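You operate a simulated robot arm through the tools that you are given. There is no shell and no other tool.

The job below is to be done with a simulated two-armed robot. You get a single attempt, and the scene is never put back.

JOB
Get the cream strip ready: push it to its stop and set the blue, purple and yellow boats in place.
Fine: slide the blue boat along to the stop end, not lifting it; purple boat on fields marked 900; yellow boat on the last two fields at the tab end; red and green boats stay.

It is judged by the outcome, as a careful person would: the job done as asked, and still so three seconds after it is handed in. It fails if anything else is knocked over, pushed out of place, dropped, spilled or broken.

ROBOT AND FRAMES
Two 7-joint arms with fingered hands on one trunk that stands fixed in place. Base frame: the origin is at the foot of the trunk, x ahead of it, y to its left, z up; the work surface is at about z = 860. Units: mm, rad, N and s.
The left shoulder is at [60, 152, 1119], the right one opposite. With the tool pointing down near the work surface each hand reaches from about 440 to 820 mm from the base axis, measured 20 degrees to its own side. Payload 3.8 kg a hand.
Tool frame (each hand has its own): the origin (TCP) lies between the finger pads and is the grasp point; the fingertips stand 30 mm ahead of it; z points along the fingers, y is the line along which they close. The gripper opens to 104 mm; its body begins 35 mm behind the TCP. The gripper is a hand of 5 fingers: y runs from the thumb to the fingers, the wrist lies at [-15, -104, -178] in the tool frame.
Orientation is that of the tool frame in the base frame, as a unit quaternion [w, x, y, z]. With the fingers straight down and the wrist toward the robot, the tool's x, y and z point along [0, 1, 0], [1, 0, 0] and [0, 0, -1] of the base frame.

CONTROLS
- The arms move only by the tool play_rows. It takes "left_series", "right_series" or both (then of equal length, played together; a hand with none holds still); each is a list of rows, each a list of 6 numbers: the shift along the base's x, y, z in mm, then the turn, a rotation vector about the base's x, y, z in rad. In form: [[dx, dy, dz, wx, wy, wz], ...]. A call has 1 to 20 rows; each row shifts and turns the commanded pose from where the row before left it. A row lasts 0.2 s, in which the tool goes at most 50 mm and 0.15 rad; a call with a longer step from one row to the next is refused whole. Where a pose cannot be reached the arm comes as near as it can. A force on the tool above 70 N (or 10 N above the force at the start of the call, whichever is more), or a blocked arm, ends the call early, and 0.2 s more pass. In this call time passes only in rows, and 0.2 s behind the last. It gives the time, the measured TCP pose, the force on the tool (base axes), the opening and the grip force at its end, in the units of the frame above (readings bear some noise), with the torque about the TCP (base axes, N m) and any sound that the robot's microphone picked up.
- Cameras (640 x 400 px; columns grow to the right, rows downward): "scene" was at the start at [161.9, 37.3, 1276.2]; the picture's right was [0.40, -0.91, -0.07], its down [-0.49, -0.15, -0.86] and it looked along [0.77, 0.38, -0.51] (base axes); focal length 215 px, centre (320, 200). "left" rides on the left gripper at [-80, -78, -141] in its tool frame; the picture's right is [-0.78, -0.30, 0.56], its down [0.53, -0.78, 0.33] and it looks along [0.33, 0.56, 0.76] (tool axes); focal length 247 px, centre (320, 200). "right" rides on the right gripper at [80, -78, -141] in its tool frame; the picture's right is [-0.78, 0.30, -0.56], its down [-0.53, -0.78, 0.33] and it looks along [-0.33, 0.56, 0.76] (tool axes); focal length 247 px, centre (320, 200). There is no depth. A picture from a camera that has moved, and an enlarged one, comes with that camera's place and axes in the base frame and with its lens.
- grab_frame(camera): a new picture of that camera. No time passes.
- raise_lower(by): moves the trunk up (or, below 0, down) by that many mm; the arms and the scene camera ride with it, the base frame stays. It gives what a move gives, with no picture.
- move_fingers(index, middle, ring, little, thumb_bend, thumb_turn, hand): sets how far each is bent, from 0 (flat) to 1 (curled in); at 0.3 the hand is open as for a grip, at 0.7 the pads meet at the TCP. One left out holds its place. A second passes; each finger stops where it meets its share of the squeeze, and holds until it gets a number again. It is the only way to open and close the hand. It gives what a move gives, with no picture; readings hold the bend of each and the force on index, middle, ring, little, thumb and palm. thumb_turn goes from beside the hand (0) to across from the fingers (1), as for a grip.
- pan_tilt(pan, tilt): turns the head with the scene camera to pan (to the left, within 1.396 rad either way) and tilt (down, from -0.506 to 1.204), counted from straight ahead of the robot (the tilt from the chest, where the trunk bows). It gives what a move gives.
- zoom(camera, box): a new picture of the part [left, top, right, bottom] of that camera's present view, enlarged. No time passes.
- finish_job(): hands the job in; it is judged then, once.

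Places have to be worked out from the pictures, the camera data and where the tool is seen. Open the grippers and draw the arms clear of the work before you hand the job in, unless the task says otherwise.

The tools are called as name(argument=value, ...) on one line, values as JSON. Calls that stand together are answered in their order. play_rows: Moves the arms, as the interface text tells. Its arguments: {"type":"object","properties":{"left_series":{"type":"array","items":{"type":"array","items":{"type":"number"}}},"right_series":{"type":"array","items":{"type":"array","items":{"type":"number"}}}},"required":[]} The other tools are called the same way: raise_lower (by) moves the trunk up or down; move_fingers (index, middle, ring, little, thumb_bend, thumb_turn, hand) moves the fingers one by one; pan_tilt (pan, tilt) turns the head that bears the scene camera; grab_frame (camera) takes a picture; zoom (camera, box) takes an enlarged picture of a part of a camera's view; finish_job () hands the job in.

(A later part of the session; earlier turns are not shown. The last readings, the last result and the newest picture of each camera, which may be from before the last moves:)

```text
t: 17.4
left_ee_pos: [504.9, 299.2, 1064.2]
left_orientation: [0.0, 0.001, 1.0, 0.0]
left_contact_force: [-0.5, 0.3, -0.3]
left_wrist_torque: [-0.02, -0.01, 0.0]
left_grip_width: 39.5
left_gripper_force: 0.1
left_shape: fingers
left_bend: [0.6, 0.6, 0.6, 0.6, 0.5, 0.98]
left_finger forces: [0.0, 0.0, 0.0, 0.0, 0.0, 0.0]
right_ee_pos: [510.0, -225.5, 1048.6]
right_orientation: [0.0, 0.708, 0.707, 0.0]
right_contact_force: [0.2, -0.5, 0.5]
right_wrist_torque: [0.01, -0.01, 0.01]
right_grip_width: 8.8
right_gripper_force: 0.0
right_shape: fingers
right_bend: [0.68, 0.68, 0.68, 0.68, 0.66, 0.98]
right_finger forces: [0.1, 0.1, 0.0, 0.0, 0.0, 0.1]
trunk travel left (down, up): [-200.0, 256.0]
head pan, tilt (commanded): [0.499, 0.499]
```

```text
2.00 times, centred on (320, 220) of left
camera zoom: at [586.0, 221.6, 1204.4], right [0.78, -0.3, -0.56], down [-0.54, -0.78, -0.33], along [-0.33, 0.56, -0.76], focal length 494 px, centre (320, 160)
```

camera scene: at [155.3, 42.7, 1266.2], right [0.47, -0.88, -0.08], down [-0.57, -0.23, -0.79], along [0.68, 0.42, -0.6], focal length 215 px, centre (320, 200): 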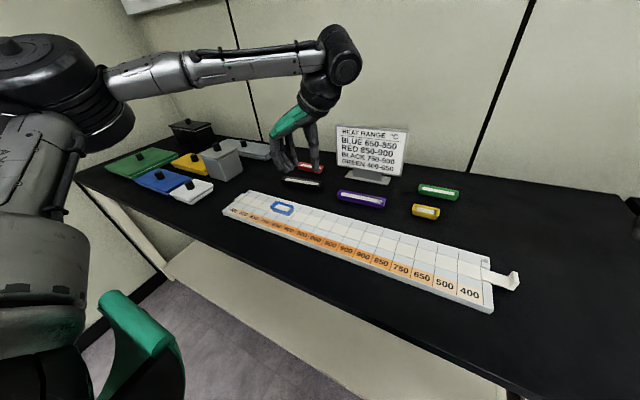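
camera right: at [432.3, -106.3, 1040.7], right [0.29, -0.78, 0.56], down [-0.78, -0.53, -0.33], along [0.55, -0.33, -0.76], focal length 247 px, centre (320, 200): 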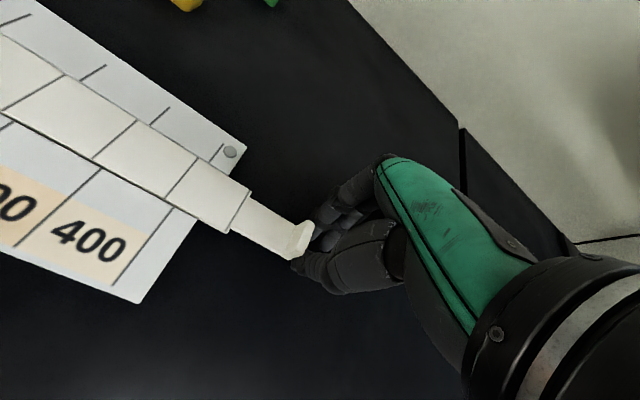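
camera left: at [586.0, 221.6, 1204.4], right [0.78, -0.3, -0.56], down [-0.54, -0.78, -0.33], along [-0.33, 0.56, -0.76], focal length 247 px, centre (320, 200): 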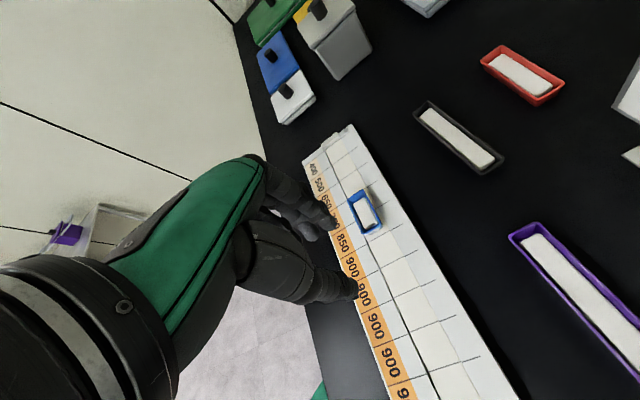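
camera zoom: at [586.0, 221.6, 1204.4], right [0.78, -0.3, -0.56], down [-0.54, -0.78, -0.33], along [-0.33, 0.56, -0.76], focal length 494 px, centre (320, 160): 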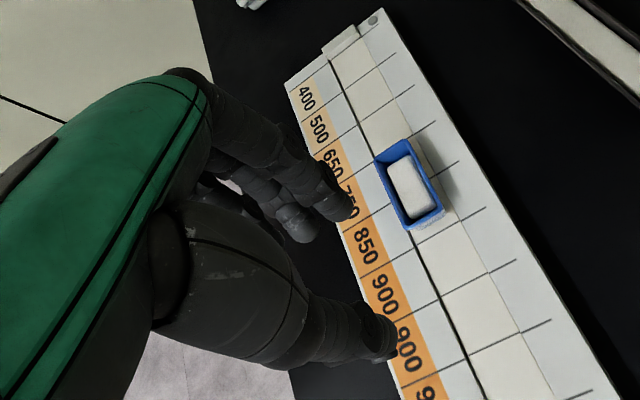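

At 0.6 the tips curl back too far. I straighten the fingers to about 0.35 so their backs are near vertical, and look again.

move_fingers(hand="left", index=0.38, middle=0.38, ring=0.38, little=0.38, thumb_bend=0.3)

zoom(camera="scene", box=[230, 90, 370, 220])

zoom(camera="left", box=[220, 120, 420, 320])

grab_frame(camera="right")

```text
t: 18.4
left_ee_pos: [506.7, 298.6, 1064.2]
left_orientation: [0.0, 0.001, 1.0, 0.0]
left_contact_force: [0.7, -0.6, 0.9]
left_wrist_torque: [0.01, 0.03, -0.01]
left_grip_width: 92.7
left_gripper_force: 0.2
left_shape: fingers
left_bend: [0.38, 0.38, 0.38, 0.38, 0.3, 0.98]
left_finger forces: [0.0, 0.0, 0.0, 0.1, 0.0, 0.0]
right_ee_pos: [510.0, -225.1, 1047.6]
right_orientation: [-0.001, 0.708, 0.706, -0.001]
right_contact_force: [-0.9, 0.0, 0.1]
right_wrist_torque: [0.0, -0.01, 0.04]
right_grip_width: 8.7
right_gripper_force: 0.0
right_shape: fingers
right_bend: [0.68, 0.68, 0.68, 0.68, 0.66, 0.98]
right_finger forces: [0.0, 0.0, 0.1, 0.0, 0.0, 0.1]
trunk travel left (down, up): [-200.0, 256.0]
head pan, tilt (commanded): [0.499, 0.499]
```

```text
3.08 times, centred on (300, 155) of scene
camera zoom: at [155.3, 42.8, 1266.2], right [0.47, -0.88, -0.08], down [-0.57, -0.23, -0.79], along [0.68, 0.42, -0.6], focal length 660 px, centre (382, 338)
```

zoom: 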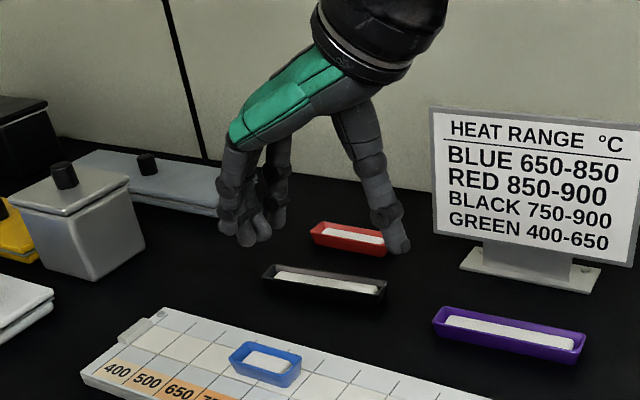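

```text
2.00 times, centred on (320, 220) of left
camera zoom: at [586.0, 221.6, 1204.4], right [0.78, -0.3, -0.56], down [-0.54, -0.78, -0.33], along [-0.33, 0.56, -0.76], focal length 494 px, centre (320, 160)
```

zoom: 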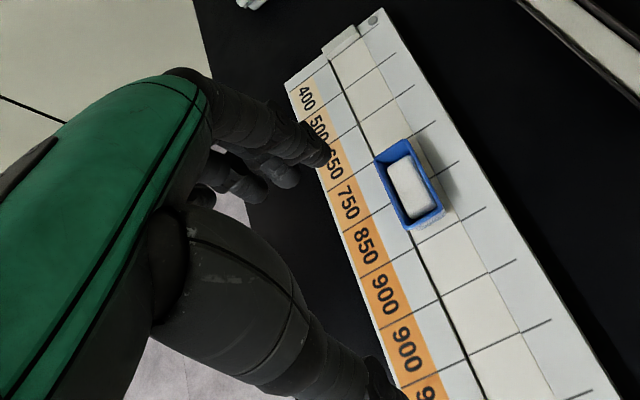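

```text
taken
camera right: at [432.0, -145.5, 1191.3], right [0.3, -0.78, 0.56], down [-0.78, -0.53, -0.33], along [0.55, -0.33, -0.76], focal length 247 px, centre (320, 200)
```

right: 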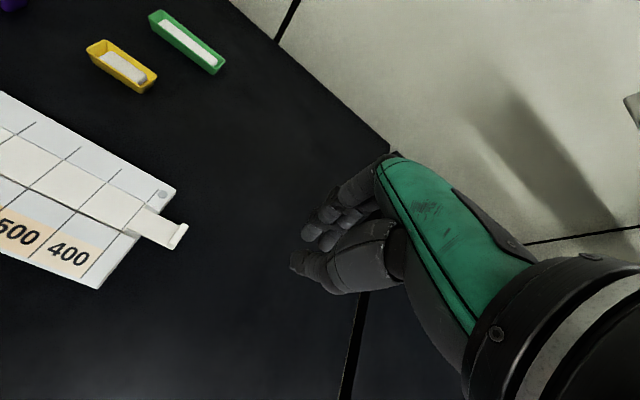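

Fingers now hang near vertical: index tip ≈ (514, 348), middle ≈ (496, 348) for TCP (506, 299). I back off to y≈279 and descend behind the boat, stopping a bit high to check.

play_rows(left_series=[[0, -10, -30, 0, 0, 0], [0, -10, -35, 0, 0, 0], [0, 0, -35, 0, 0, 0], [0, 0, -25, 0, 0, 0], [0, 0, -10, 0, 0, 0]])

zoom(camera="scene", box=[220, 130, 360, 240])

grab_frame(camera="left")

```text
t: 19.6
left_ee_pos: [507.3, 278.8, 928.3]
left_orientation: [0.0, 0.0, 1.0, 0.0]
left_contact_force: [0.0, 0.4, 0.4]
left_wrist_torque: [0.02, 0.02, -0.02]
left_grip_width: 92.6
left_gripper_force: 0.1
left_shape: fingers
left_bend: [0.38, 0.38, 0.38, 0.38, 0.3, 0.98]
left_finger forces: [0.0, 0.0, 0.0, 0.1, 0.1, 0.0]
right_ee_pos: [509.9, -226.4, 1048.4]
right_orientation: [-0.001, 0.707, 0.707, 0.0]
right_contact_force: [0.6, -0.3, -0.8]
right_wrist_torque: [0.01, 0.0, 0.0]
right_grip_width: 8.5
right_gripper_force: 0.0
right_shape: fingers
right_bend: [0.68, 0.68, 0.68, 0.68, 0.66, 0.98]
right_finger forces: [0.1, 0.0, 0.0, 0.0, 0.1, 0.0]
trunk travel left (down, up): [-200.0, 256.0]
head pan, tilt (commanded): [0.499, 0.499]
```

```text
3.64 times, centred on (290, 185) of scene
camera zoom: at [155.3, 42.8, 1266.2], right [0.47, -0.88, -0.08], down [-0.57, -0.23, -0.79], along [0.68, 0.42, -0.6], focal length 780 px, centre (429, 254)
```

zoom: 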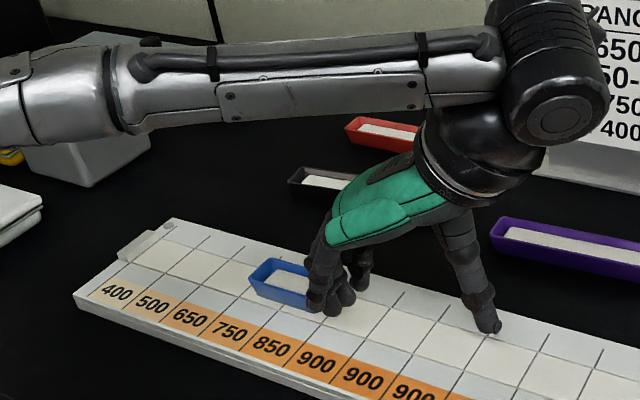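

```text
taken
camera left: at [586.5, 201.4, 1069.4], right [0.78, -0.3, -0.56], down [-0.54, -0.78, -0.33], along [-0.33, 0.56, -0.76], focal length 247 px, centre (320, 200)
```

left: 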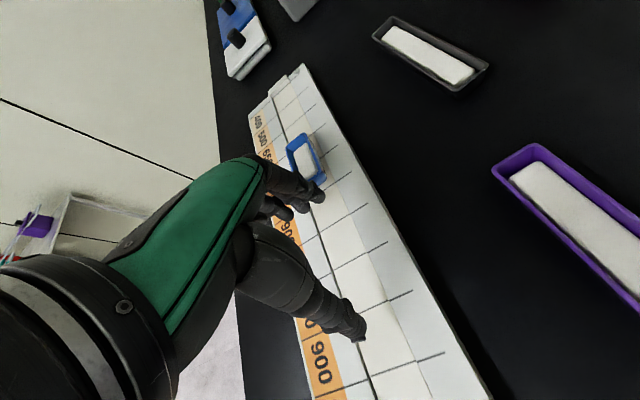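

I zoom in on the left camera to see the gap between fingertips and the boat's near end.

zoom(camera="left", box=[230, 110, 390, 230])

zoom(camera="scene", box=[265, 175, 335, 225])

```text
3.33 times, centred on (310, 170) of left
camera zoom: at [586.5, 201.4, 1069.4], right [0.78, -0.3, -0.56], down [-0.54, -0.78, -0.33], along [-0.33, 0.56, -0.76], focal length 823 px, centre (353, 300)
```

zoom: 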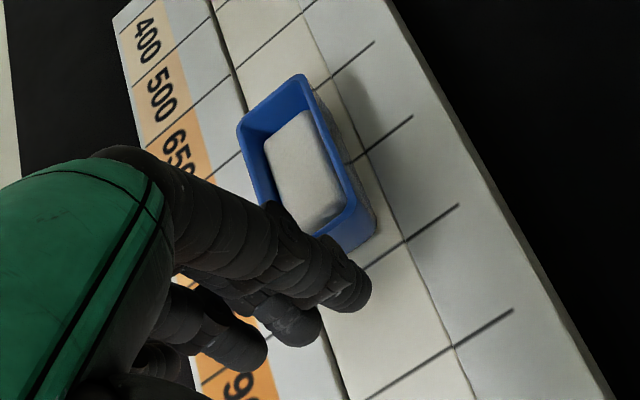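

```text
8.00 times, centred on (300, 200) of scene
camera zoom: at [155.3, 42.8, 1266.2], right [0.47, -0.88, -0.08], down [-0.57, -0.23, -0.79], along [0.68, 0.42, -0.6], focal length 1717 px, centre (480, 200)
```

zoom: 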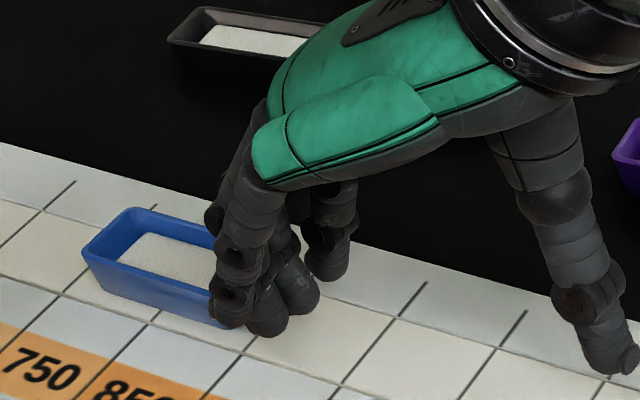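

Index (x≈513) and middle (x≈495) straddle the boat's centreline, tips ~30 mm below the TCP. I lower to tips at z≈881 and move slowly toward the boat.

play_rows(left_series=[[-1, 0, -9, 0, 0, 0], [-1, 0, -8, 0, 0, 0], [0, 4, 0, 0, 0, 0], [0, 4, 0, 0, 0, 0], [0, 4, 0, 0, 0, 0]])

zoom(camera="scene", box=[250, 175, 330, 225])

zoom(camera="left", box=[230, 110, 390, 230])

```text
t: 20.8
left_ee_pos: [502.6, 290.3, 912.4]
left_orientation: [0.0, 0.001, 1.0, 0.001]
left_contact_force: [0.5, 0.0, 1.1]
left_wrist_torque: [0.01, 0.0, 0.03]
left_grip_width: 93.0
left_gripper_force: 0.2
left_shape: fingers
left_bend: [0.38, 0.38, 0.38, 0.38, 0.3, 0.98]
left_finger forces: [0.1, 0.0, 0.1, 0.0, 0.0, 0.0]
right_ee_pos: [509.4, -225.1, 1047.4]
right_orientation: [0.0, 0.708, 0.706, -0.001]
right_contact_force: [-0.3, 0.2, 0.5]
right_wrist_torque: [0.0, -0.02, -0.03]
right_grip_width: 8.7
right_gripper_force: 0.0
right_shape: fingers
right_bend: [0.68, 0.68, 0.68, 0.68, 0.66, 0.98]
right_finger forces: [0.0, 0.0, 0.0, 0.0, 0.1, 0.1]
trunk travel left (down, up): [-200.0, 256.0]
head pan, tilt (commanded): [0.499, 0.499]
```

```text
8.00 times, centred on (290, 200) of scene
camera zoom: at [155.2, 42.9, 1266.2], right [0.47, -0.88, -0.08], down [-0.57, -0.23, -0.79], along [0.68, 0.42, -0.6], focal length 1717 px, centre (560, 200)
```

zoom: 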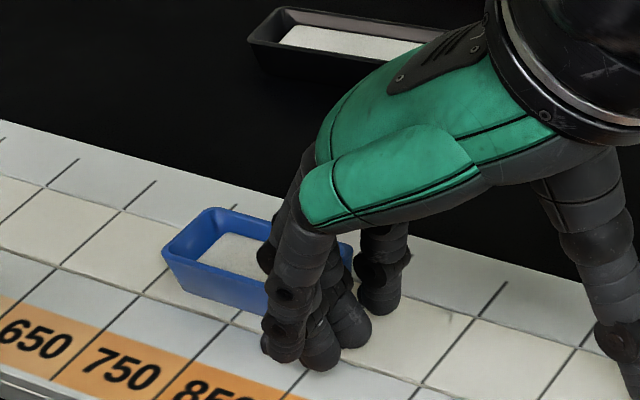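

```text
3.33 times, centred on (310, 170) of left
camera zoom: at [583.7, 213.7, 1052.3], right [0.78, -0.3, -0.56], down [-0.54, -0.78, -0.33], along [-0.33, 0.56, -0.76], focal length 823 px, centre (353, 300)
```

zoom: 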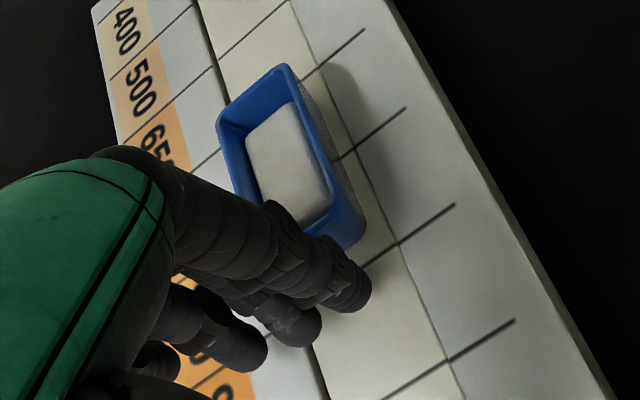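

Tips are just above the strip, boat end a few mm ahead. I go forward gently and watch for contact.

play_rows(left_series=[[0, 3, 0, 0, 0, 0], [0, 3, 0, 0, 0, 0], [0, 3, 0, 0, 0, 0], [0, 3, 0, 0, 0, 0], [0, 3, 0, 0, 0, 0]])

zoom(camera="scene", box=[250, 175, 330, 225])

zoom(camera="left", box=[230, 110, 390, 230])

```text
t: 22.0
left_ee_pos: [502.8, 306.0, 912.3]
left_orientation: [0.0, 0.001, 1.0, 0.0]
left_contact_force: [-0.5, 0.1, 1.4]
left_wrist_torque: [0.01, 0.04, -0.01]
left_grip_width: 92.9
left_gripper_force: 0.6
left_shape: fingers
left_bend: [0.38, 0.38, 0.38, 0.38, 0.3, 0.98]
left_finger forces: [0.0, 0.6, 0.1, 0.0, 0.0, 0.0]
right_ee_pos: [509.9, -225.7, 1048.2]
right_orientation: [0.0, 0.708, 0.707, -0.001]
right_contact_force: [-0.5, -0.7, 0.2]
right_wrist_torque: [-0.05, -0.01, 0.01]
right_grip_width: 8.5
right_gripper_force: 0.0
right_shape: fingers
right_bend: [0.68, 0.68, 0.68, 0.68, 0.66, 0.98]
right_finger forces: [0.0, 0.0, 0.0, 0.0, 0.0, 0.0]
trunk travel left (down, up): [-200.0, 256.0]
head pan, tilt (commanded): [0.499, 0.499]
```

```text
8.00 times, centred on (290, 200) of scene
camera zoom: at [155.0, 42.6, 1266.3], right [0.47, -0.88, -0.08], down [-0.57, -0.23, -0.79], along [0.68, 0.42, -0.6], focal length 1717 px, centre (560, 200)
```

zoom: 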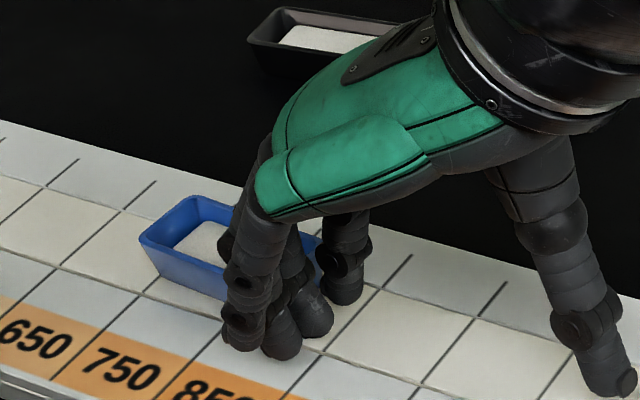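

```text
3.33 times, centred on (310, 170) of left
camera zoom: at [583.2, 228.8, 1052.1], right [0.78, -0.3, -0.56], down [-0.54, -0.78, -0.33], along [-0.33, 0.56, -0.76], focal length 823 px, centre (353, 300)
```

zoom: 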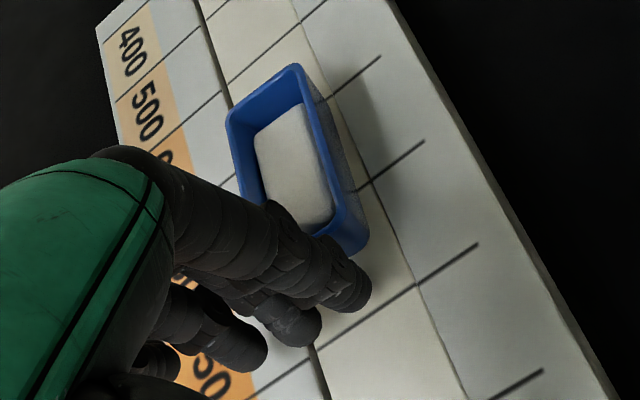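

The middle finger has met the boat and moved it ~8 mm; the finger pair sits a bit toward −x of the boat's centre. I back off 4 mm, shift 5 mm in +x with a slight yaw so both fingers bear evenly, then push 20 mm.

play_rows(left_series=[[0, -4, 0, 0, 0, 0], [5, 0, 0, 0, 0, 0.05], [0, 3, 0, 0, 0, 0], [0, 4, 0, 0, 0, 0], [0, 4, 0, 0, 0, 0], [0, 4, 0, 0, 0, 0], [0, 4, 0, 0, 0, 0], [0, 4, 0, 0, 0, 0]])

zoom(camera="scene", box=[250, 175, 330, 225])

zoom(camera="left", box=[230, 110, 390, 230])

```text
t: 23.8
left_ee_pos: [507.4, 326.1, 912.0]
left_orientation: [0.0, -0.024, 1.0, 0.0]
left_contact_force: [0.3, 0.7, 0.9]
left_wrist_torque: [0.06, -0.02, 0.05]
left_grip_width: 92.8
left_gripper_force: 0.3
left_shape: fingers
left_bend: [0.38, 0.38, 0.38, 0.38, 0.3, 0.98]
left_finger forces: [0.0, 1.2, 0.0, 0.0, 0.0, 0.1]
right_ee_pos: [509.8, -225.6, 1047.1]
right_orientation: [0.0, 0.708, 0.707, 0.0]
right_contact_force: [0.0, -0.3, -0.3]
right_wrist_torque: [-0.02, 0.02, -0.02]
right_grip_width: 8.7
right_gripper_force: 0.1
right_shape: fingers
right_bend: [0.68, 0.68, 0.68, 0.68, 0.66, 0.98]
right_finger forces: [0.1, 0.0, 0.1, 0.1, 0.0, 0.0]
trunk travel left (down, up): [-200.0, 256.0]
head pan, tilt (commanded): [0.499, 0.499]
```

```text
8.00 times, centred on (290, 200) of scene
camera zoom: at [155.1, 42.7, 1266.3], right [0.47, -0.88, -0.08], down [-0.57, -0.23, -0.79], along [0.68, 0.42, -0.6], focal length 1717 px, centre (560, 200)
```

zoom: 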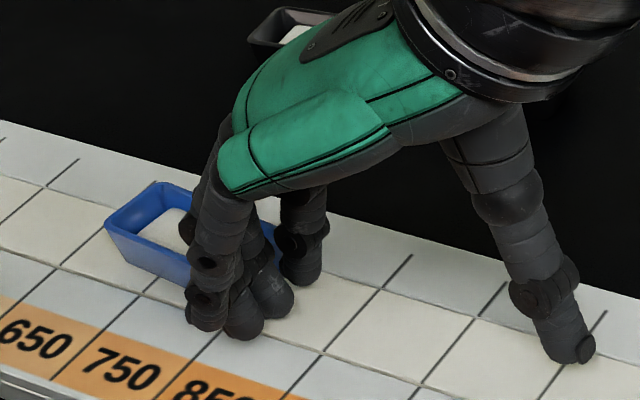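

```text
3.33 times, centred on (310, 170) of left
camera zoom: at [591.9, 252.2, 1052.6], right [0.79, -0.26, -0.56], down [-0.5, -0.8, -0.33], along [-0.36, 0.54, -0.76], focal length 823 px, centre (353, 300)
```

zoom: 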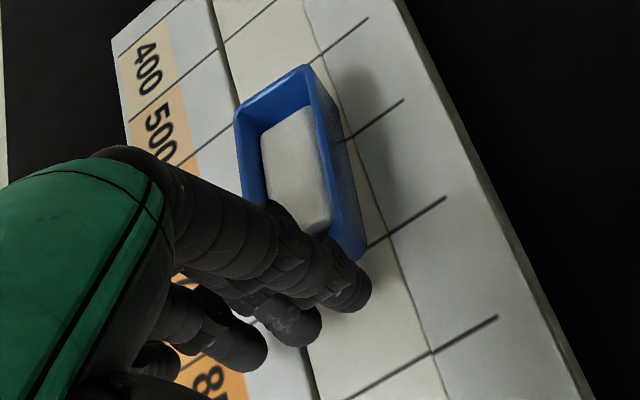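

The boat is sliding. I check its alignment on the strip more closely before going on.

zoom(camera="left", box=[260, 110, 350, 200])

zoom(camera="scene", box=[250, 185, 300, 220])

```text
4.44 times, centred on (305, 155) of left
camera zoom: at [591.9, 252.2, 1052.6], right [0.79, -0.26, -0.56], down [-0.5, -0.8, -0.33], along [-0.36, 0.54, -0.76], focal length 1098 px, centre (387, 400)
```

zoom: 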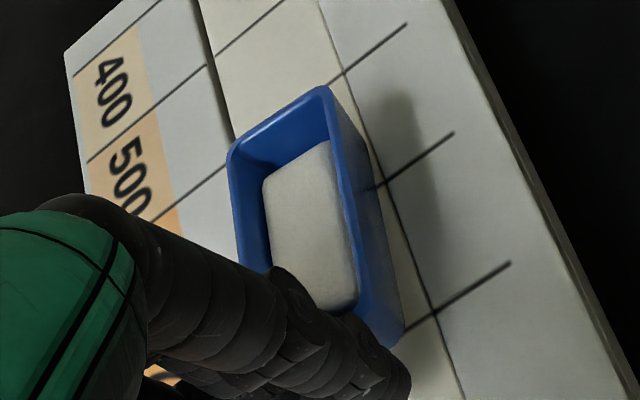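

```text
11.43 times, centred on (275, 202) of scene
camera zoom: at [155.1, 42.7, 1266.3], right [0.47, -0.88, -0.08], down [-0.57, -0.23, -0.79], along [0.68, 0.42, -0.6], focal length 2452 px, centre (834, 171)
```

zoom: 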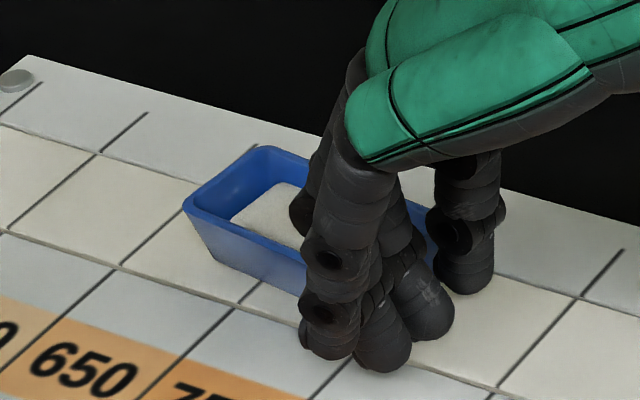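

The boat has yawed a few degrees clockwise because the middle finger leads. I back off and straighten the index slightly so it leads on the +x side and turns the boat back.

play_rows(left_series=[[0, -4, 0, 0, 0, 0], [0, -4, 0, 0, 0, 0]])

move_fingers(hand="left", index=0.345)

zoom(camera="left", box=[260, 110, 370, 220])

zoom(camera="scene", box=[250, 185, 300, 220])

```text
t: 24.4
left_ee_pos: [508.0, 316.6, 911.3]
left_orientation: [0.001, -0.023, 1.0, 0.0]
left_contact_force: [-0.7, -0.5, -0.5]
left_wrist_torque: [0.0, 0.01, 0.03]
left_grip_width: 92.7
left_gripper_force: 0.1
left_shape: fingers
left_bend: [0.38, 0.38, 0.38, 0.38, 0.3, 0.98]
left_finger forces: [0.0, 0.1, 0.0, 0.0, 0.0, 0.1]
right_ee_pos: [509.2, -225.8, 1049.0]
right_orientation: [0.0, 0.708, 0.707, 0.0]
right_contact_force: [0.0, -0.4, -0.7]
right_wrist_torque: [0.02, 0.0, 0.0]
right_grip_width: 8.6
right_gripper_force: 0.1
right_shape: fingers
right_bend: [0.68, 0.68, 0.68, 0.68, 0.66, 0.98]
right_finger forces: [0.0, 0.0, 0.1, 0.0, 0.0, 0.0]
trunk travel left (down, up): [-200.0, 256.0]
head pan, tilt (commanded): [0.499, 0.499]
```

```text
t: 25.4
left_ee_pos: [508.9, 317.9, 912.6]
left_orientation: [0.0, -0.024, 1.0, 0.0]
left_contact_force: [-0.4, 0.0, 0.7]
left_wrist_torque: [0.01, 0.01, -0.02]
left_grip_width: 98.1
left_gripper_force: 0.0
left_shape: fingers
left_bend: [0.34, 0.38, 0.38, 0.38, 0.3, 0.98]
left_finger forces: [0.1, 0.1, 0.1, 0.1, 0.0, 0.0]
right_ee_pos: [510.1, -226.1, 1048.2]
right_orientation: [0.0, 0.708, 0.706, 0.0]
right_contact_force: [-0.7, -0.4, 0.6]
right_wrist_torque: [0.0, -0.01, -0.02]
right_grip_width: 8.7
right_gripper_force: 0.1
right_shape: fingers
right_bend: [0.68, 0.68, 0.68, 0.68, 0.66, 0.98]
right_finger forces: [0.1, 0.0, 0.0, 0.0, 0.0, 0.1]
trunk travel left (down, up): [-200.0, 256.0]
head pan, tilt (commanded): [0.499, 0.499]
```

```text
3.64 times, centred on (315, 165) of left
camera zoom: at [591.9, 244.3, 1052.2], right [0.79, -0.26, -0.56], down [-0.5, -0.8, -0.33], along [-0.36, 0.54, -0.76], focal length 898 px, centre (338, 327)
```

zoom: 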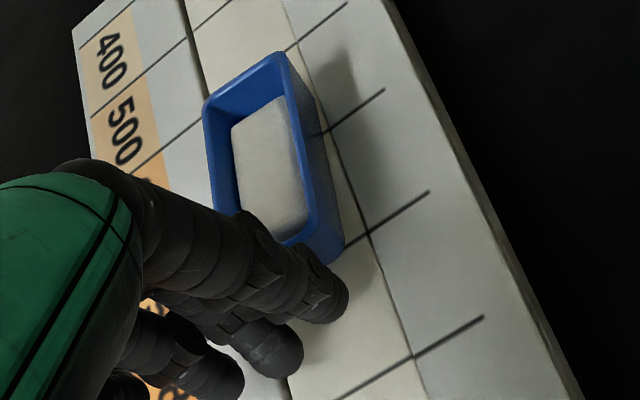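

```text
11.43 times, centred on (275, 202) of scene
camera zoom: at [155.3, 42.8, 1266.2], right [0.47, -0.88, -0.08], down [-0.57, -0.23, -0.79], along [0.68, 0.42, -0.6], focal length 2452 px, centre (834, 171)
```

zoom: 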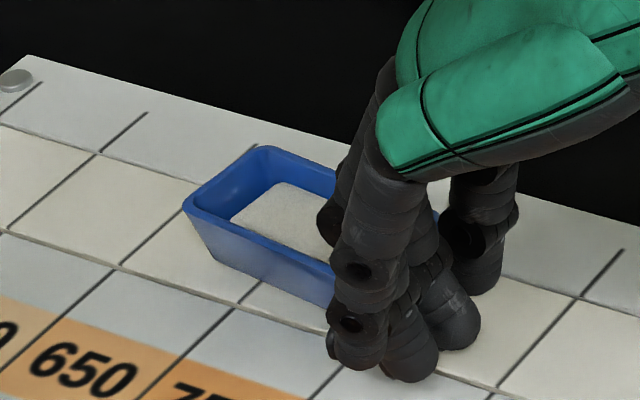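

The boat is yawed about −5°. I push forward 12 mm with the index leading and check the correction.

play_rows(left_series=[[0, 3, 0, 0, 0, 0], [0, 3, 0, 0, 0, 0], [0, 3, 0, 0, 0, 0], [0, 3, 0, 0, 0, 0]])

zoom(camera="left", box=[260, 110, 370, 220])

zoom(camera="scene", box=[250, 185, 300, 220])

```text
t: 26.4
left_ee_pos: [508.0, 329.7, 912.0]
left_orientation: [0.0, -0.024, 1.0, 0.0]
left_contact_force: [0.5, 0.0, -0.5]
left_wrist_torque: [0.04, -0.01, 0.0]
left_grip_width: 98.2
left_gripper_force: 0.1
left_shape: fingers
left_bend: [0.34, 0.38, 0.38, 0.38, 0.3, 0.98]
left_finger forces: [0.0, 0.2, 0.1, 0.0, 0.0, 0.0]
right_ee_pos: [509.0, -226.9, 1048.3]
right_orientation: [0.0, 0.709, 0.706, 0.0]
right_contact_force: [-0.1, 0.2, 0.6]
right_wrist_torque: [0.01, 0.0, -0.02]
right_grip_width: 8.5
right_gripper_force: 0.0
right_shape: fingers
right_bend: [0.68, 0.68, 0.68, 0.68, 0.66, 0.98]
right_finger forces: [0.1, 0.0, 0.0, 0.0, 0.0, 0.0]
trunk travel left (down, up): [-200.0, 256.0]
head pan, tilt (commanded): [0.499, 0.499]
```

```text
3.64 times, centred on (315, 165) of left
camera zoom: at [592.3, 256.5, 1052.0], right [0.79, -0.26, -0.56], down [-0.5, -0.8, -0.33], along [-0.36, 0.54, -0.76], focal length 898 px, centre (338, 327)
```

zoom: 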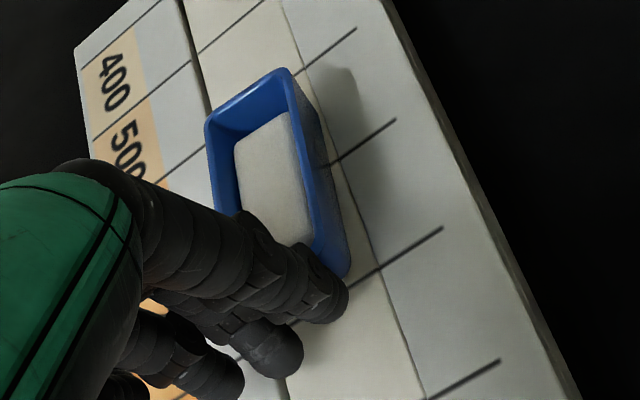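

```text
11.43 times, centred on (275, 202) of scene
camera zoom: at [155.2, 42.8, 1266.2], right [0.47, -0.88, -0.08], down [-0.57, -0.23, -0.79], along [0.68, 0.42, -0.6], focal length 2452 px, centre (834, 171)
```

zoom: 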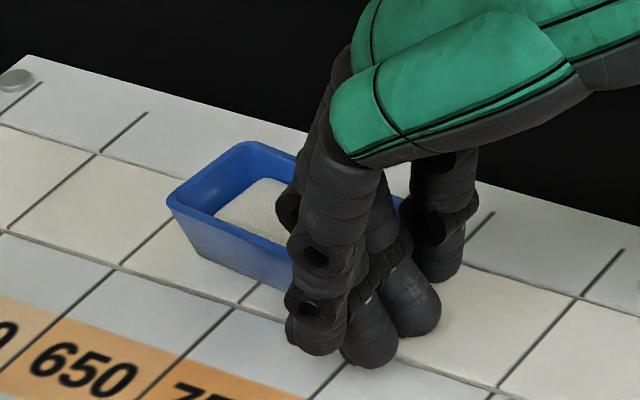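

The index is still ~3 mm short of the boat. I extend it a bit further (0.31) so both fingers bear and the boat squares up, then push 10 mm.

move_fingers(hand="left", index=0.305)

play_rows(left_series=[[0, 3, 0, 0, 0, 0], [0, 3, 0, 0, 0, 0], [0, 3, 0, 0, 0, 0]])

zoom(camera="left", box=[260, 110, 370, 220])

zoom(camera="scene", box=[240, 180, 290, 215])

```text
t: 27.4
left_ee_pos: [508.5, 329.1, 911.9]
left_orientation: [0.0, -0.024, 1.0, 0.0]
left_contact_force: [-0.8, -0.5, -0.6]
left_wrist_torque: [-0.03, 0.0, -0.04]
left_grip_width: 102.4
left_gripper_force: 0.0
left_shape: fingers
left_bend: [0.3, 0.38, 0.38, 0.38, 0.3, 0.98]
left_finger forces: [0.0, 0.0, 0.0, 0.0, 0.1, 0.0]
right_ee_pos: [510.5, -224.9, 1048.0]
right_orientation: [0.0, 0.707, 0.707, 0.0]
right_contact_force: [-0.5, -1.4, -0.4]
right_wrist_torque: [0.03, 0.02, -0.01]
right_grip_width: 8.7
right_gripper_force: 0.1
right_shape: fingers
right_bend: [0.68, 0.68, 0.68, 0.68, 0.66, 0.98]
right_finger forces: [0.0, 0.0, 0.0, 0.1, 0.0, 0.0]
trunk travel left (down, up): [-200.0, 256.0]
head pan, tilt (commanded): [0.499, 0.499]
```

```text
t: 28.2
left_ee_pos: [509.0, 339.3, 911.0]
left_orientation: [0.0, -0.026, 1.0, 0.0]
left_contact_force: [0.6, 0.2, -0.2]
left_wrist_torque: [0.01, -0.04, 0.01]
left_grip_width: 102.5
left_gripper_force: 0.0
left_shape: fingers
left_bend: [0.3, 0.38, 0.38, 0.38, 0.3, 0.98]
left_finger forces: [0.0, 0.0, 0.0, 0.0, 0.0, 0.0]
right_ee_pos: [509.8, -225.8, 1048.6]
right_orientation: [0.001, 0.708, 0.707, 0.001]
right_contact_force: [0.7, -0.7, 0.4]
right_wrist_torque: [0.03, 0.0, -0.01]
right_grip_width: 8.6
right_gripper_force: 0.1
right_shape: fingers
right_bend: [0.68, 0.68, 0.68, 0.68, 0.66, 0.98]
right_finger forces: [0.0, 0.0, 0.0, 0.0, 0.0, 0.0]
trunk travel left (down, up): [-200.0, 256.0]
head pan, tilt (commanded): [0.499, 0.499]
```

```text
3.64 times, centred on (315, 165) of left
camera zoom: at [592.5, 265.7, 1052.4], right [0.79, -0.26, -0.56], down [-0.5, -0.8, -0.33], along [-0.36, 0.54, -0.76], focal length 898 px, centre (338, 327)
```

zoom: 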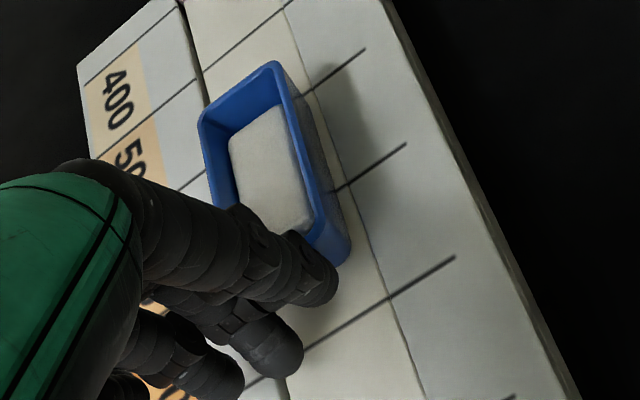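

```text
11.43 times, centred on (265, 198) of scene
camera zoom: at [155.2, 42.8, 1266.2], right [0.47, -0.88, -0.08], down [-0.57, -0.23, -0.79], along [0.68, 0.42, -0.6], focal length 2452 px, centre (949, 229)
```

zoom: 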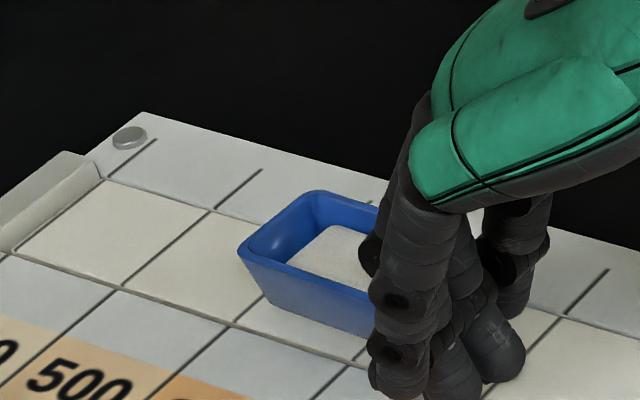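

The index now bears and the boat is squaring up (about −2°). I push 6 mm more and look again.

play_rows(left_series=[[0, 3, 0, 0, 0, 0], [0, 3, 0, 0, 0, 0]])

zoom(camera="left", box=[260, 110, 370, 220])

zoom(camera="scene", box=[240, 180, 290, 215])

```text
t: 28.8
left_ee_pos: [508.5, 344.7, 912.5]
left_orientation: [0.0, -0.024, 1.0, 0.0]
left_contact_force: [-0.1, -0.9, 0.3]
left_wrist_torque: [-0.02, -0.01, 0.03]
left_grip_width: 102.6
left_gripper_force: 0.1
left_shape: fingers
left_bend: [0.3, 0.38, 0.38, 0.38, 0.3, 0.98]
left_finger forces: [0.2, 0.0, 0.0, 0.0, 0.0, 0.0]
right_ee_pos: [509.9, -224.5, 1048.8]
right_orientation: [0.0, 0.707, 0.707, 0.0]
right_contact_force: [-0.5, -0.4, 0.7]
right_wrist_torque: [-0.03, 0.02, 0.02]
right_grip_width: 8.7
right_gripper_force: 0.0
right_shape: fingers
right_bend: [0.68, 0.68, 0.68, 0.68, 0.66, 0.98]
right_finger forces: [0.0, 0.0, 0.0, 0.1, 0.0, 0.0]
trunk travel left (down, up): [-200.0, 256.0]
head pan, tilt (commanded): [0.499, 0.499]
```

```text
3.64 times, centred on (315, 165) of left
camera zoom: at [592.6, 271.1, 1052.2], right [0.79, -0.26, -0.56], down [-0.5, -0.8, -0.33], along [-0.36, 0.54, -0.76], focal length 898 px, centre (338, 327)
```

zoom: 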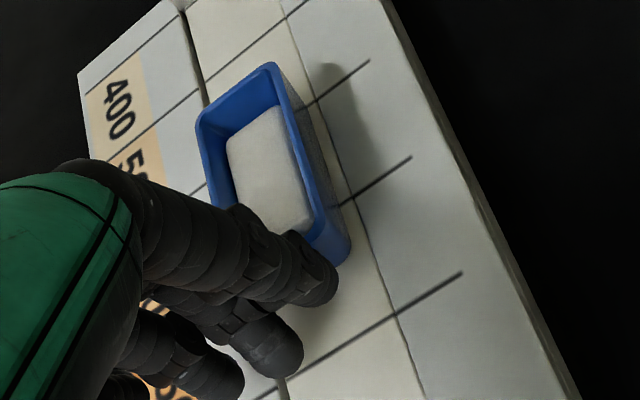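

```text
11.43 times, centred on (265, 198) of scene
camera zoom: at [155.2, 42.9, 1266.2], right [0.47, -0.88, -0.08], down [-0.57, -0.23, -0.79], along [0.68, 0.42, -0.6], focal length 2452 px, centre (949, 229)
```

zoom: 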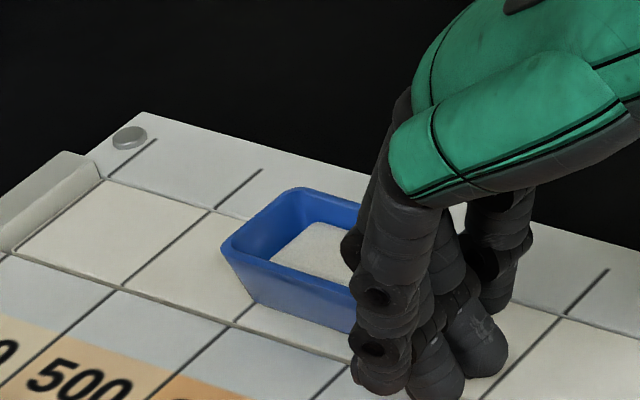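

The boat is nearly square now. I push on 15 mm and re-check the yaw.

play_rows(left_series=[[-1, 3, 0, 0, 0, 0], [-1, 3, 0, 0, 0, 0], [-1, 3, 0, 0, 0, 0], [0, 3, 0, 0, 0, 0], [0, 3, 0, 0, 0, 0]])

zoom(camera="left", box=[260, 110, 370, 220])

zoom(camera="scene", box=[240, 180, 290, 215])

```text
t: 30.0
left_ee_pos: [505.0, 359.3, 911.4]
left_orientation: [0.0, -0.023, 1.0, 0.0]
left_contact_force: [0.9, 0.3, 0.2]
left_wrist_torque: [0.0, 0.03, -0.01]
left_grip_width: 102.6
left_gripper_force: 0.5
left_shape: fingers
left_bend: [0.3, 0.38, 0.38, 0.38, 0.3, 0.98]
left_finger forces: [0.2, 0.0, 0.0, 0.1, 0.1, 0.0]
right_ee_pos: [509.7, -226.5, 1048.7]
right_orientation: [-0.001, 0.707, 0.707, 0.0]
right_contact_force: [-0.2, -0.8, -0.1]
right_wrist_torque: [-0.01, 0.01, -0.04]
right_grip_width: 8.7
right_gripper_force: 0.0
right_shape: fingers
right_bend: [0.68, 0.68, 0.68, 0.68, 0.66, 0.98]
right_finger forces: [0.1, 0.0, 0.0, 0.0, 0.0, 0.0]
trunk travel left (down, up): [-200.0, 256.0]
head pan, tilt (commanded): [0.499, 0.499]
```

```text
3.64 times, centred on (315, 165) of left
camera zoom: at [589.2, 286.5, 1052.3], right [0.79, -0.26, -0.56], down [-0.5, -0.8, -0.33], along [-0.36, 0.54, -0.76], focal length 898 px, centre (338, 327)
```

zoom: 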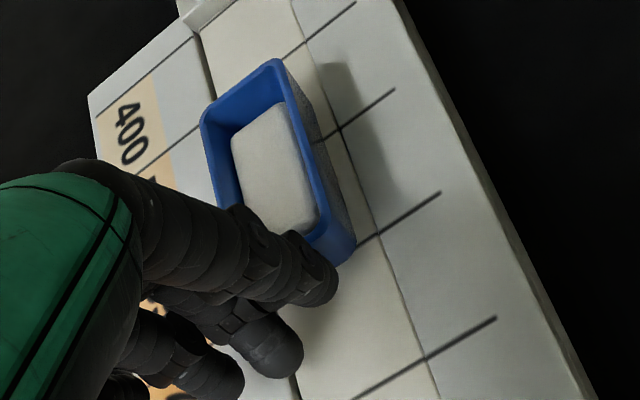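

```text
11.43 times, centred on (265, 198) of scene
camera zoom: at [155.2, 42.9, 1266.2], right [0.47, -0.88, -0.08], down [-0.57, -0.23, -0.79], along [0.68, 0.42, -0.6], focal length 2452 px, centre (949, 229)
```

zoom: 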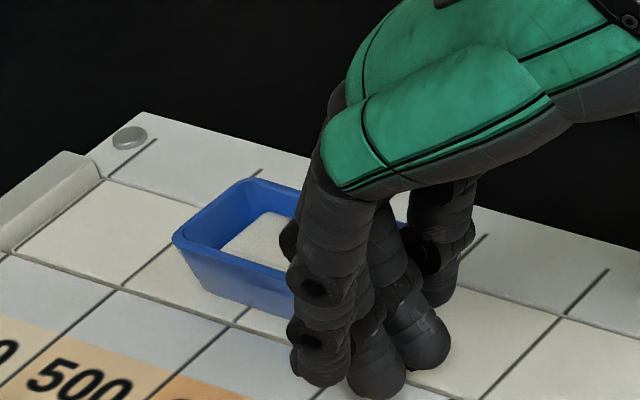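

Yaw is now slightly positive, so I shift the hand 4 mm toward −x, bring the middle finger up a touch, and push on 16 mm.

move_fingers(hand="left", middle=0.35)

play_rows(left_series=[[-2, 3, 0, 0, 0, 0], [-1, 3, 0, 0, 0, 0], [0, 3, 0, 0, 0, 0], [0, 3, 0, 0, 0, 0], [0, 3, 0, 0, 0, 0]])

zoom(camera="left", box=[260, 110, 370, 220])

zoom(camera="scene", box=[230, 180, 280, 215])

```text
t: 31.0
left_ee_pos: [504.9, 361.2, 912.3]
left_orientation: [0.0, -0.025, 1.0, 0.0]
left_contact_force: [-0.1, 0.2, -0.7]
left_wrist_torque: [0.02, -0.03, 0.0]
left_grip_width: 102.5
left_gripper_force: 0.1
left_shape: fingers
left_bend: [0.3, 0.35, 0.38, 0.38, 0.3, 0.98]
left_finger forces: [0.1, 0.1, 0.0, 0.0, 0.0, 0.0]
right_ee_pos: [510.0, -226.6, 1049.6]
right_orientation: [0.0, 0.708, 0.707, 0.0]
right_contact_force: [0.2, 0.2, -0.3]
right_wrist_torque: [-0.05, 0.02, 0.01]
right_grip_width: 8.5
right_gripper_force: 0.0
right_shape: fingers
right_bend: [0.68, 0.68, 0.68, 0.68, 0.66, 0.98]
right_finger forces: [0.0, 0.0, 0.1, 0.1, 0.1, 0.1]
trunk travel left (down, up): [-200.0, 256.0]
head pan, tilt (commanded): [0.499, 0.499]
```

```text
t: 32.2
left_ee_pos: [502.0, 374.2, 912.3]
left_orientation: [0.0, -0.024, 1.0, 0.0]
left_contact_force: [0.1, -0.6, 0.4]
left_wrist_torque: [-0.05, 0.0, -0.01]
left_grip_width: 102.7
left_gripper_force: 0.3
left_shape: fingers
left_bend: [0.3, 0.35, 0.38, 0.38, 0.3, 0.98]
left_finger forces: [0.0, 0.0, 0.0, 0.0, 0.0, 0.1]
right_ee_pos: [509.5, -224.9, 1049.0]
right_orientation: [0.0, 0.708, 0.707, 0.0]
right_contact_force: [-0.3, 1.0, 0.4]
right_wrist_torque: [0.0, 0.01, 0.0]
right_grip_width: 8.5
right_gripper_force: 0.1
right_shape: fingers
right_bend: [0.68, 0.68, 0.68, 0.68, 0.66, 0.98]
right_finger forces: [0.0, 0.0, 0.1, 0.0, 0.0, 0.0]
trunk travel left (down, up): [-200.0, 256.0]
head pan, tilt (commanded): [0.499, 0.499]
```

```text
3.64 times, centred on (315, 165) of left
camera zoom: at [586.0, 301.3, 1052.2], right [0.79, -0.26, -0.56], down [-0.5, -0.8, -0.33], along [-0.36, 0.54, -0.76], focal length 898 px, centre (338, 327)
```

zoom: 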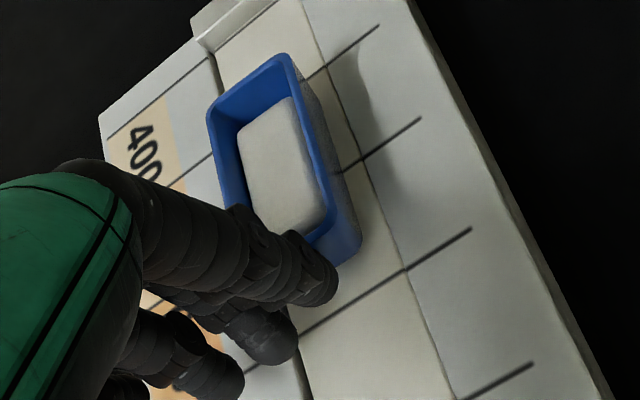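

```text
11.43 times, centred on (255, 198) of scene
camera zoom: at [155.2, 42.9, 1266.2], right [0.47, -0.88, -0.08], down [-0.57, -0.23, -0.79], along [0.68, 0.42, -0.6], focal length 2452 px, centre (1063, 229)
```

zoom: 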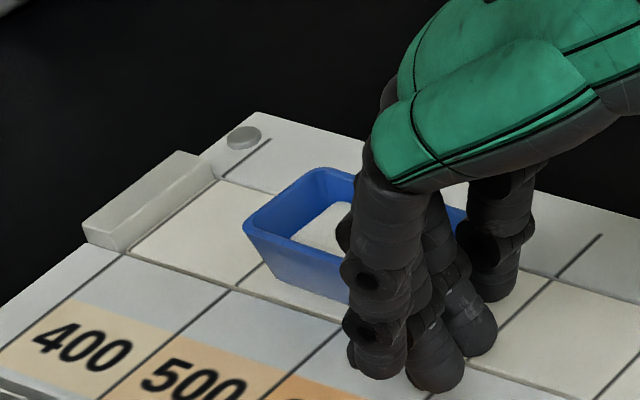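

The boat is centred on the strip and square; the stop block is about 45 mm ahead of it. I push 18 mm more.

play_rows(left_series=[[0, 3, 0, 0, 0, 0], [0, 3, 0, 0, 0, 0], [0, 3, 0, 0, 0, 0], [0, 3, 0, 0, 0, 0], [0, 3, 0, 0, 0, 0], [0, 3, 0, 0, 0, 0]])

zoom(camera="left", box=[260, 110, 370, 220])

zoom(camera="scene", box=[230, 180, 280, 215])

```text
t: 33.6
left_ee_pos: [502.3, 393.1, 912.0]
left_orientation: [-0.001, -0.025, 1.0, 0.0]
left_contact_force: [0.1, -0.4, 0.4]
left_wrist_torque: [-0.01, 0.01, 0.01]
left_grip_width: 102.5
left_gripper_force: 0.8
left_shape: fingers
left_bend: [0.3, 0.35, 0.38, 0.38, 0.3, 0.98]
left_finger forces: [0.1, 0.0, 0.1, 0.0, 0.0, 0.0]
right_ee_pos: [509.0, -225.9, 1048.2]
right_orientation: [0.0, 0.707, 0.707, -0.001]
right_contact_force: [0.8, 0.4, -0.2]
right_wrist_torque: [-0.02, -0.01, -0.01]
right_grip_width: 8.8
right_gripper_force: 0.0
right_shape: fingers
right_bend: [0.68, 0.68, 0.68, 0.68, 0.66, 0.98]
right_finger forces: [0.1, 0.0, 0.0, 0.1, 0.0, 0.1]
trunk travel left (down, up): [-200.0, 256.0]
head pan, tilt (commanded): [0.499, 0.499]
```

```text
3.64 times, centred on (315, 165) of left
camera zoom: at [586.7, 319.5, 1052.3], right [0.79, -0.26, -0.56], down [-0.5, -0.8, -0.33], along [-0.36, 0.54, -0.76], focal length 898 px, centre (338, 327)
```

zoom: 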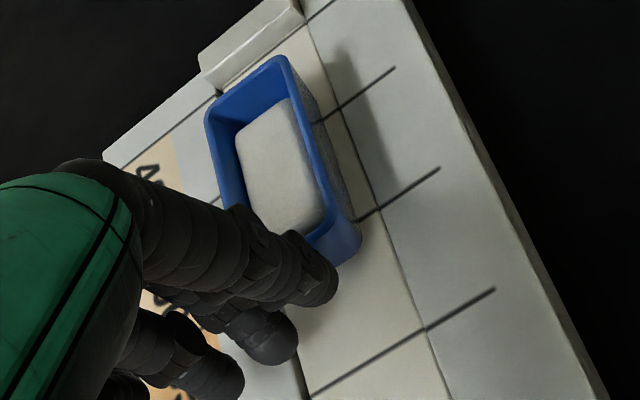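

```text
11.43 times, centred on (255, 198) of scene
camera zoom: at [155.2, 42.9, 1266.2], right [0.47, -0.88, -0.08], down [-0.57, -0.23, -0.79], along [0.68, 0.42, -0.6], focal length 2452 px, centre (1063, 229)
```

zoom: 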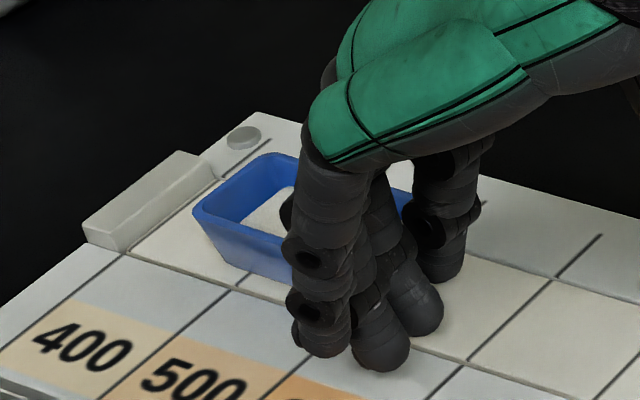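

Still square and centred. I push 15 mm more.

play_rows(left_series=[[0, 3, 0, 0, 0, 0], [0, 3, 0, 0, 0, 0], [0, 3, 0, 0, 0, 0], [0, 3, 0, 0, 0, 0], [0, 3, 0, 0, 0, 0]])

zoom(camera="left", box=[260, 110, 370, 220])

zoom(camera="scene", box=[230, 180, 280, 215])

```text
t: 34.8
left_ee_pos: [502.0, 408.6, 911.7]
left_orientation: [0.0, -0.024, 1.0, 0.001]
left_contact_force: [0.3, 0.0, 0.1]
left_wrist_torque: [-0.03, 0.0, 0.02]
left_grip_width: 102.3
left_gripper_force: 0.1
left_shape: fingers
left_bend: [0.3, 0.35, 0.38, 0.38, 0.3, 0.98]
left_finger forces: [0.1, 0.0, 0.0, 0.1, 0.0, 0.0]
right_ee_pos: [509.9, -226.4, 1047.3]
right_orientation: [0.0, 0.708, 0.707, 0.0]
right_contact_force: [0.3, -0.3, 0.0]
right_wrist_torque: [-0.04, -0.01, 0.02]
right_grip_width: 8.8
right_gripper_force: 0.2
right_shape: fingers
right_bend: [0.68, 0.68, 0.68, 0.68, 0.66, 0.98]
right_finger forces: [0.1, 0.1, 0.0, 0.0, 0.0, 0.0]
trunk travel left (down, up): [-200.0, 256.0]
head pan, tilt (commanded): [0.499, 0.499]
```

```text
3.64 times, centred on (315, 165) of left
camera zoom: at [586.4, 334.3, 1052.2], right [0.79, -0.26, -0.56], down [-0.5, -0.8, -0.33], along [-0.36, 0.54, -0.76], focal length 898 px, centre (338, 327)
```

zoom: 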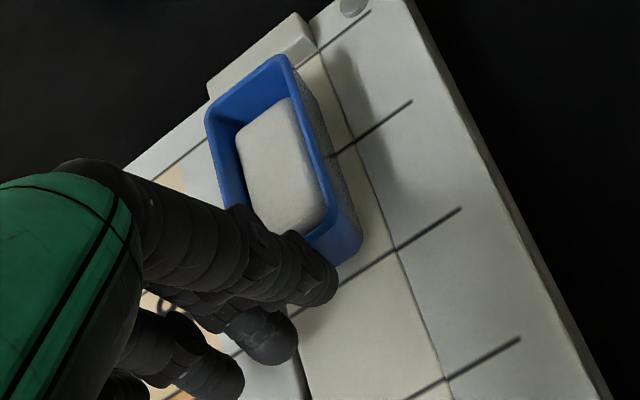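

```text
11.43 times, centred on (255, 198) of scene
camera zoom: at [155.2, 42.9, 1266.2], right [0.47, -0.88, -0.08], down [-0.57, -0.23, -0.79], along [0.68, 0.42, -0.6], focal length 2452 px, centre (1063, 229)
```

zoom: 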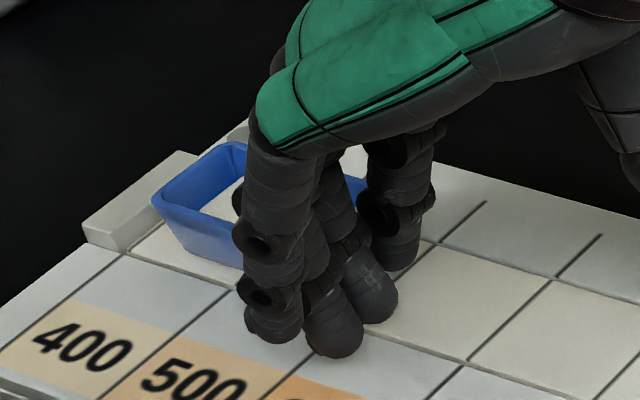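

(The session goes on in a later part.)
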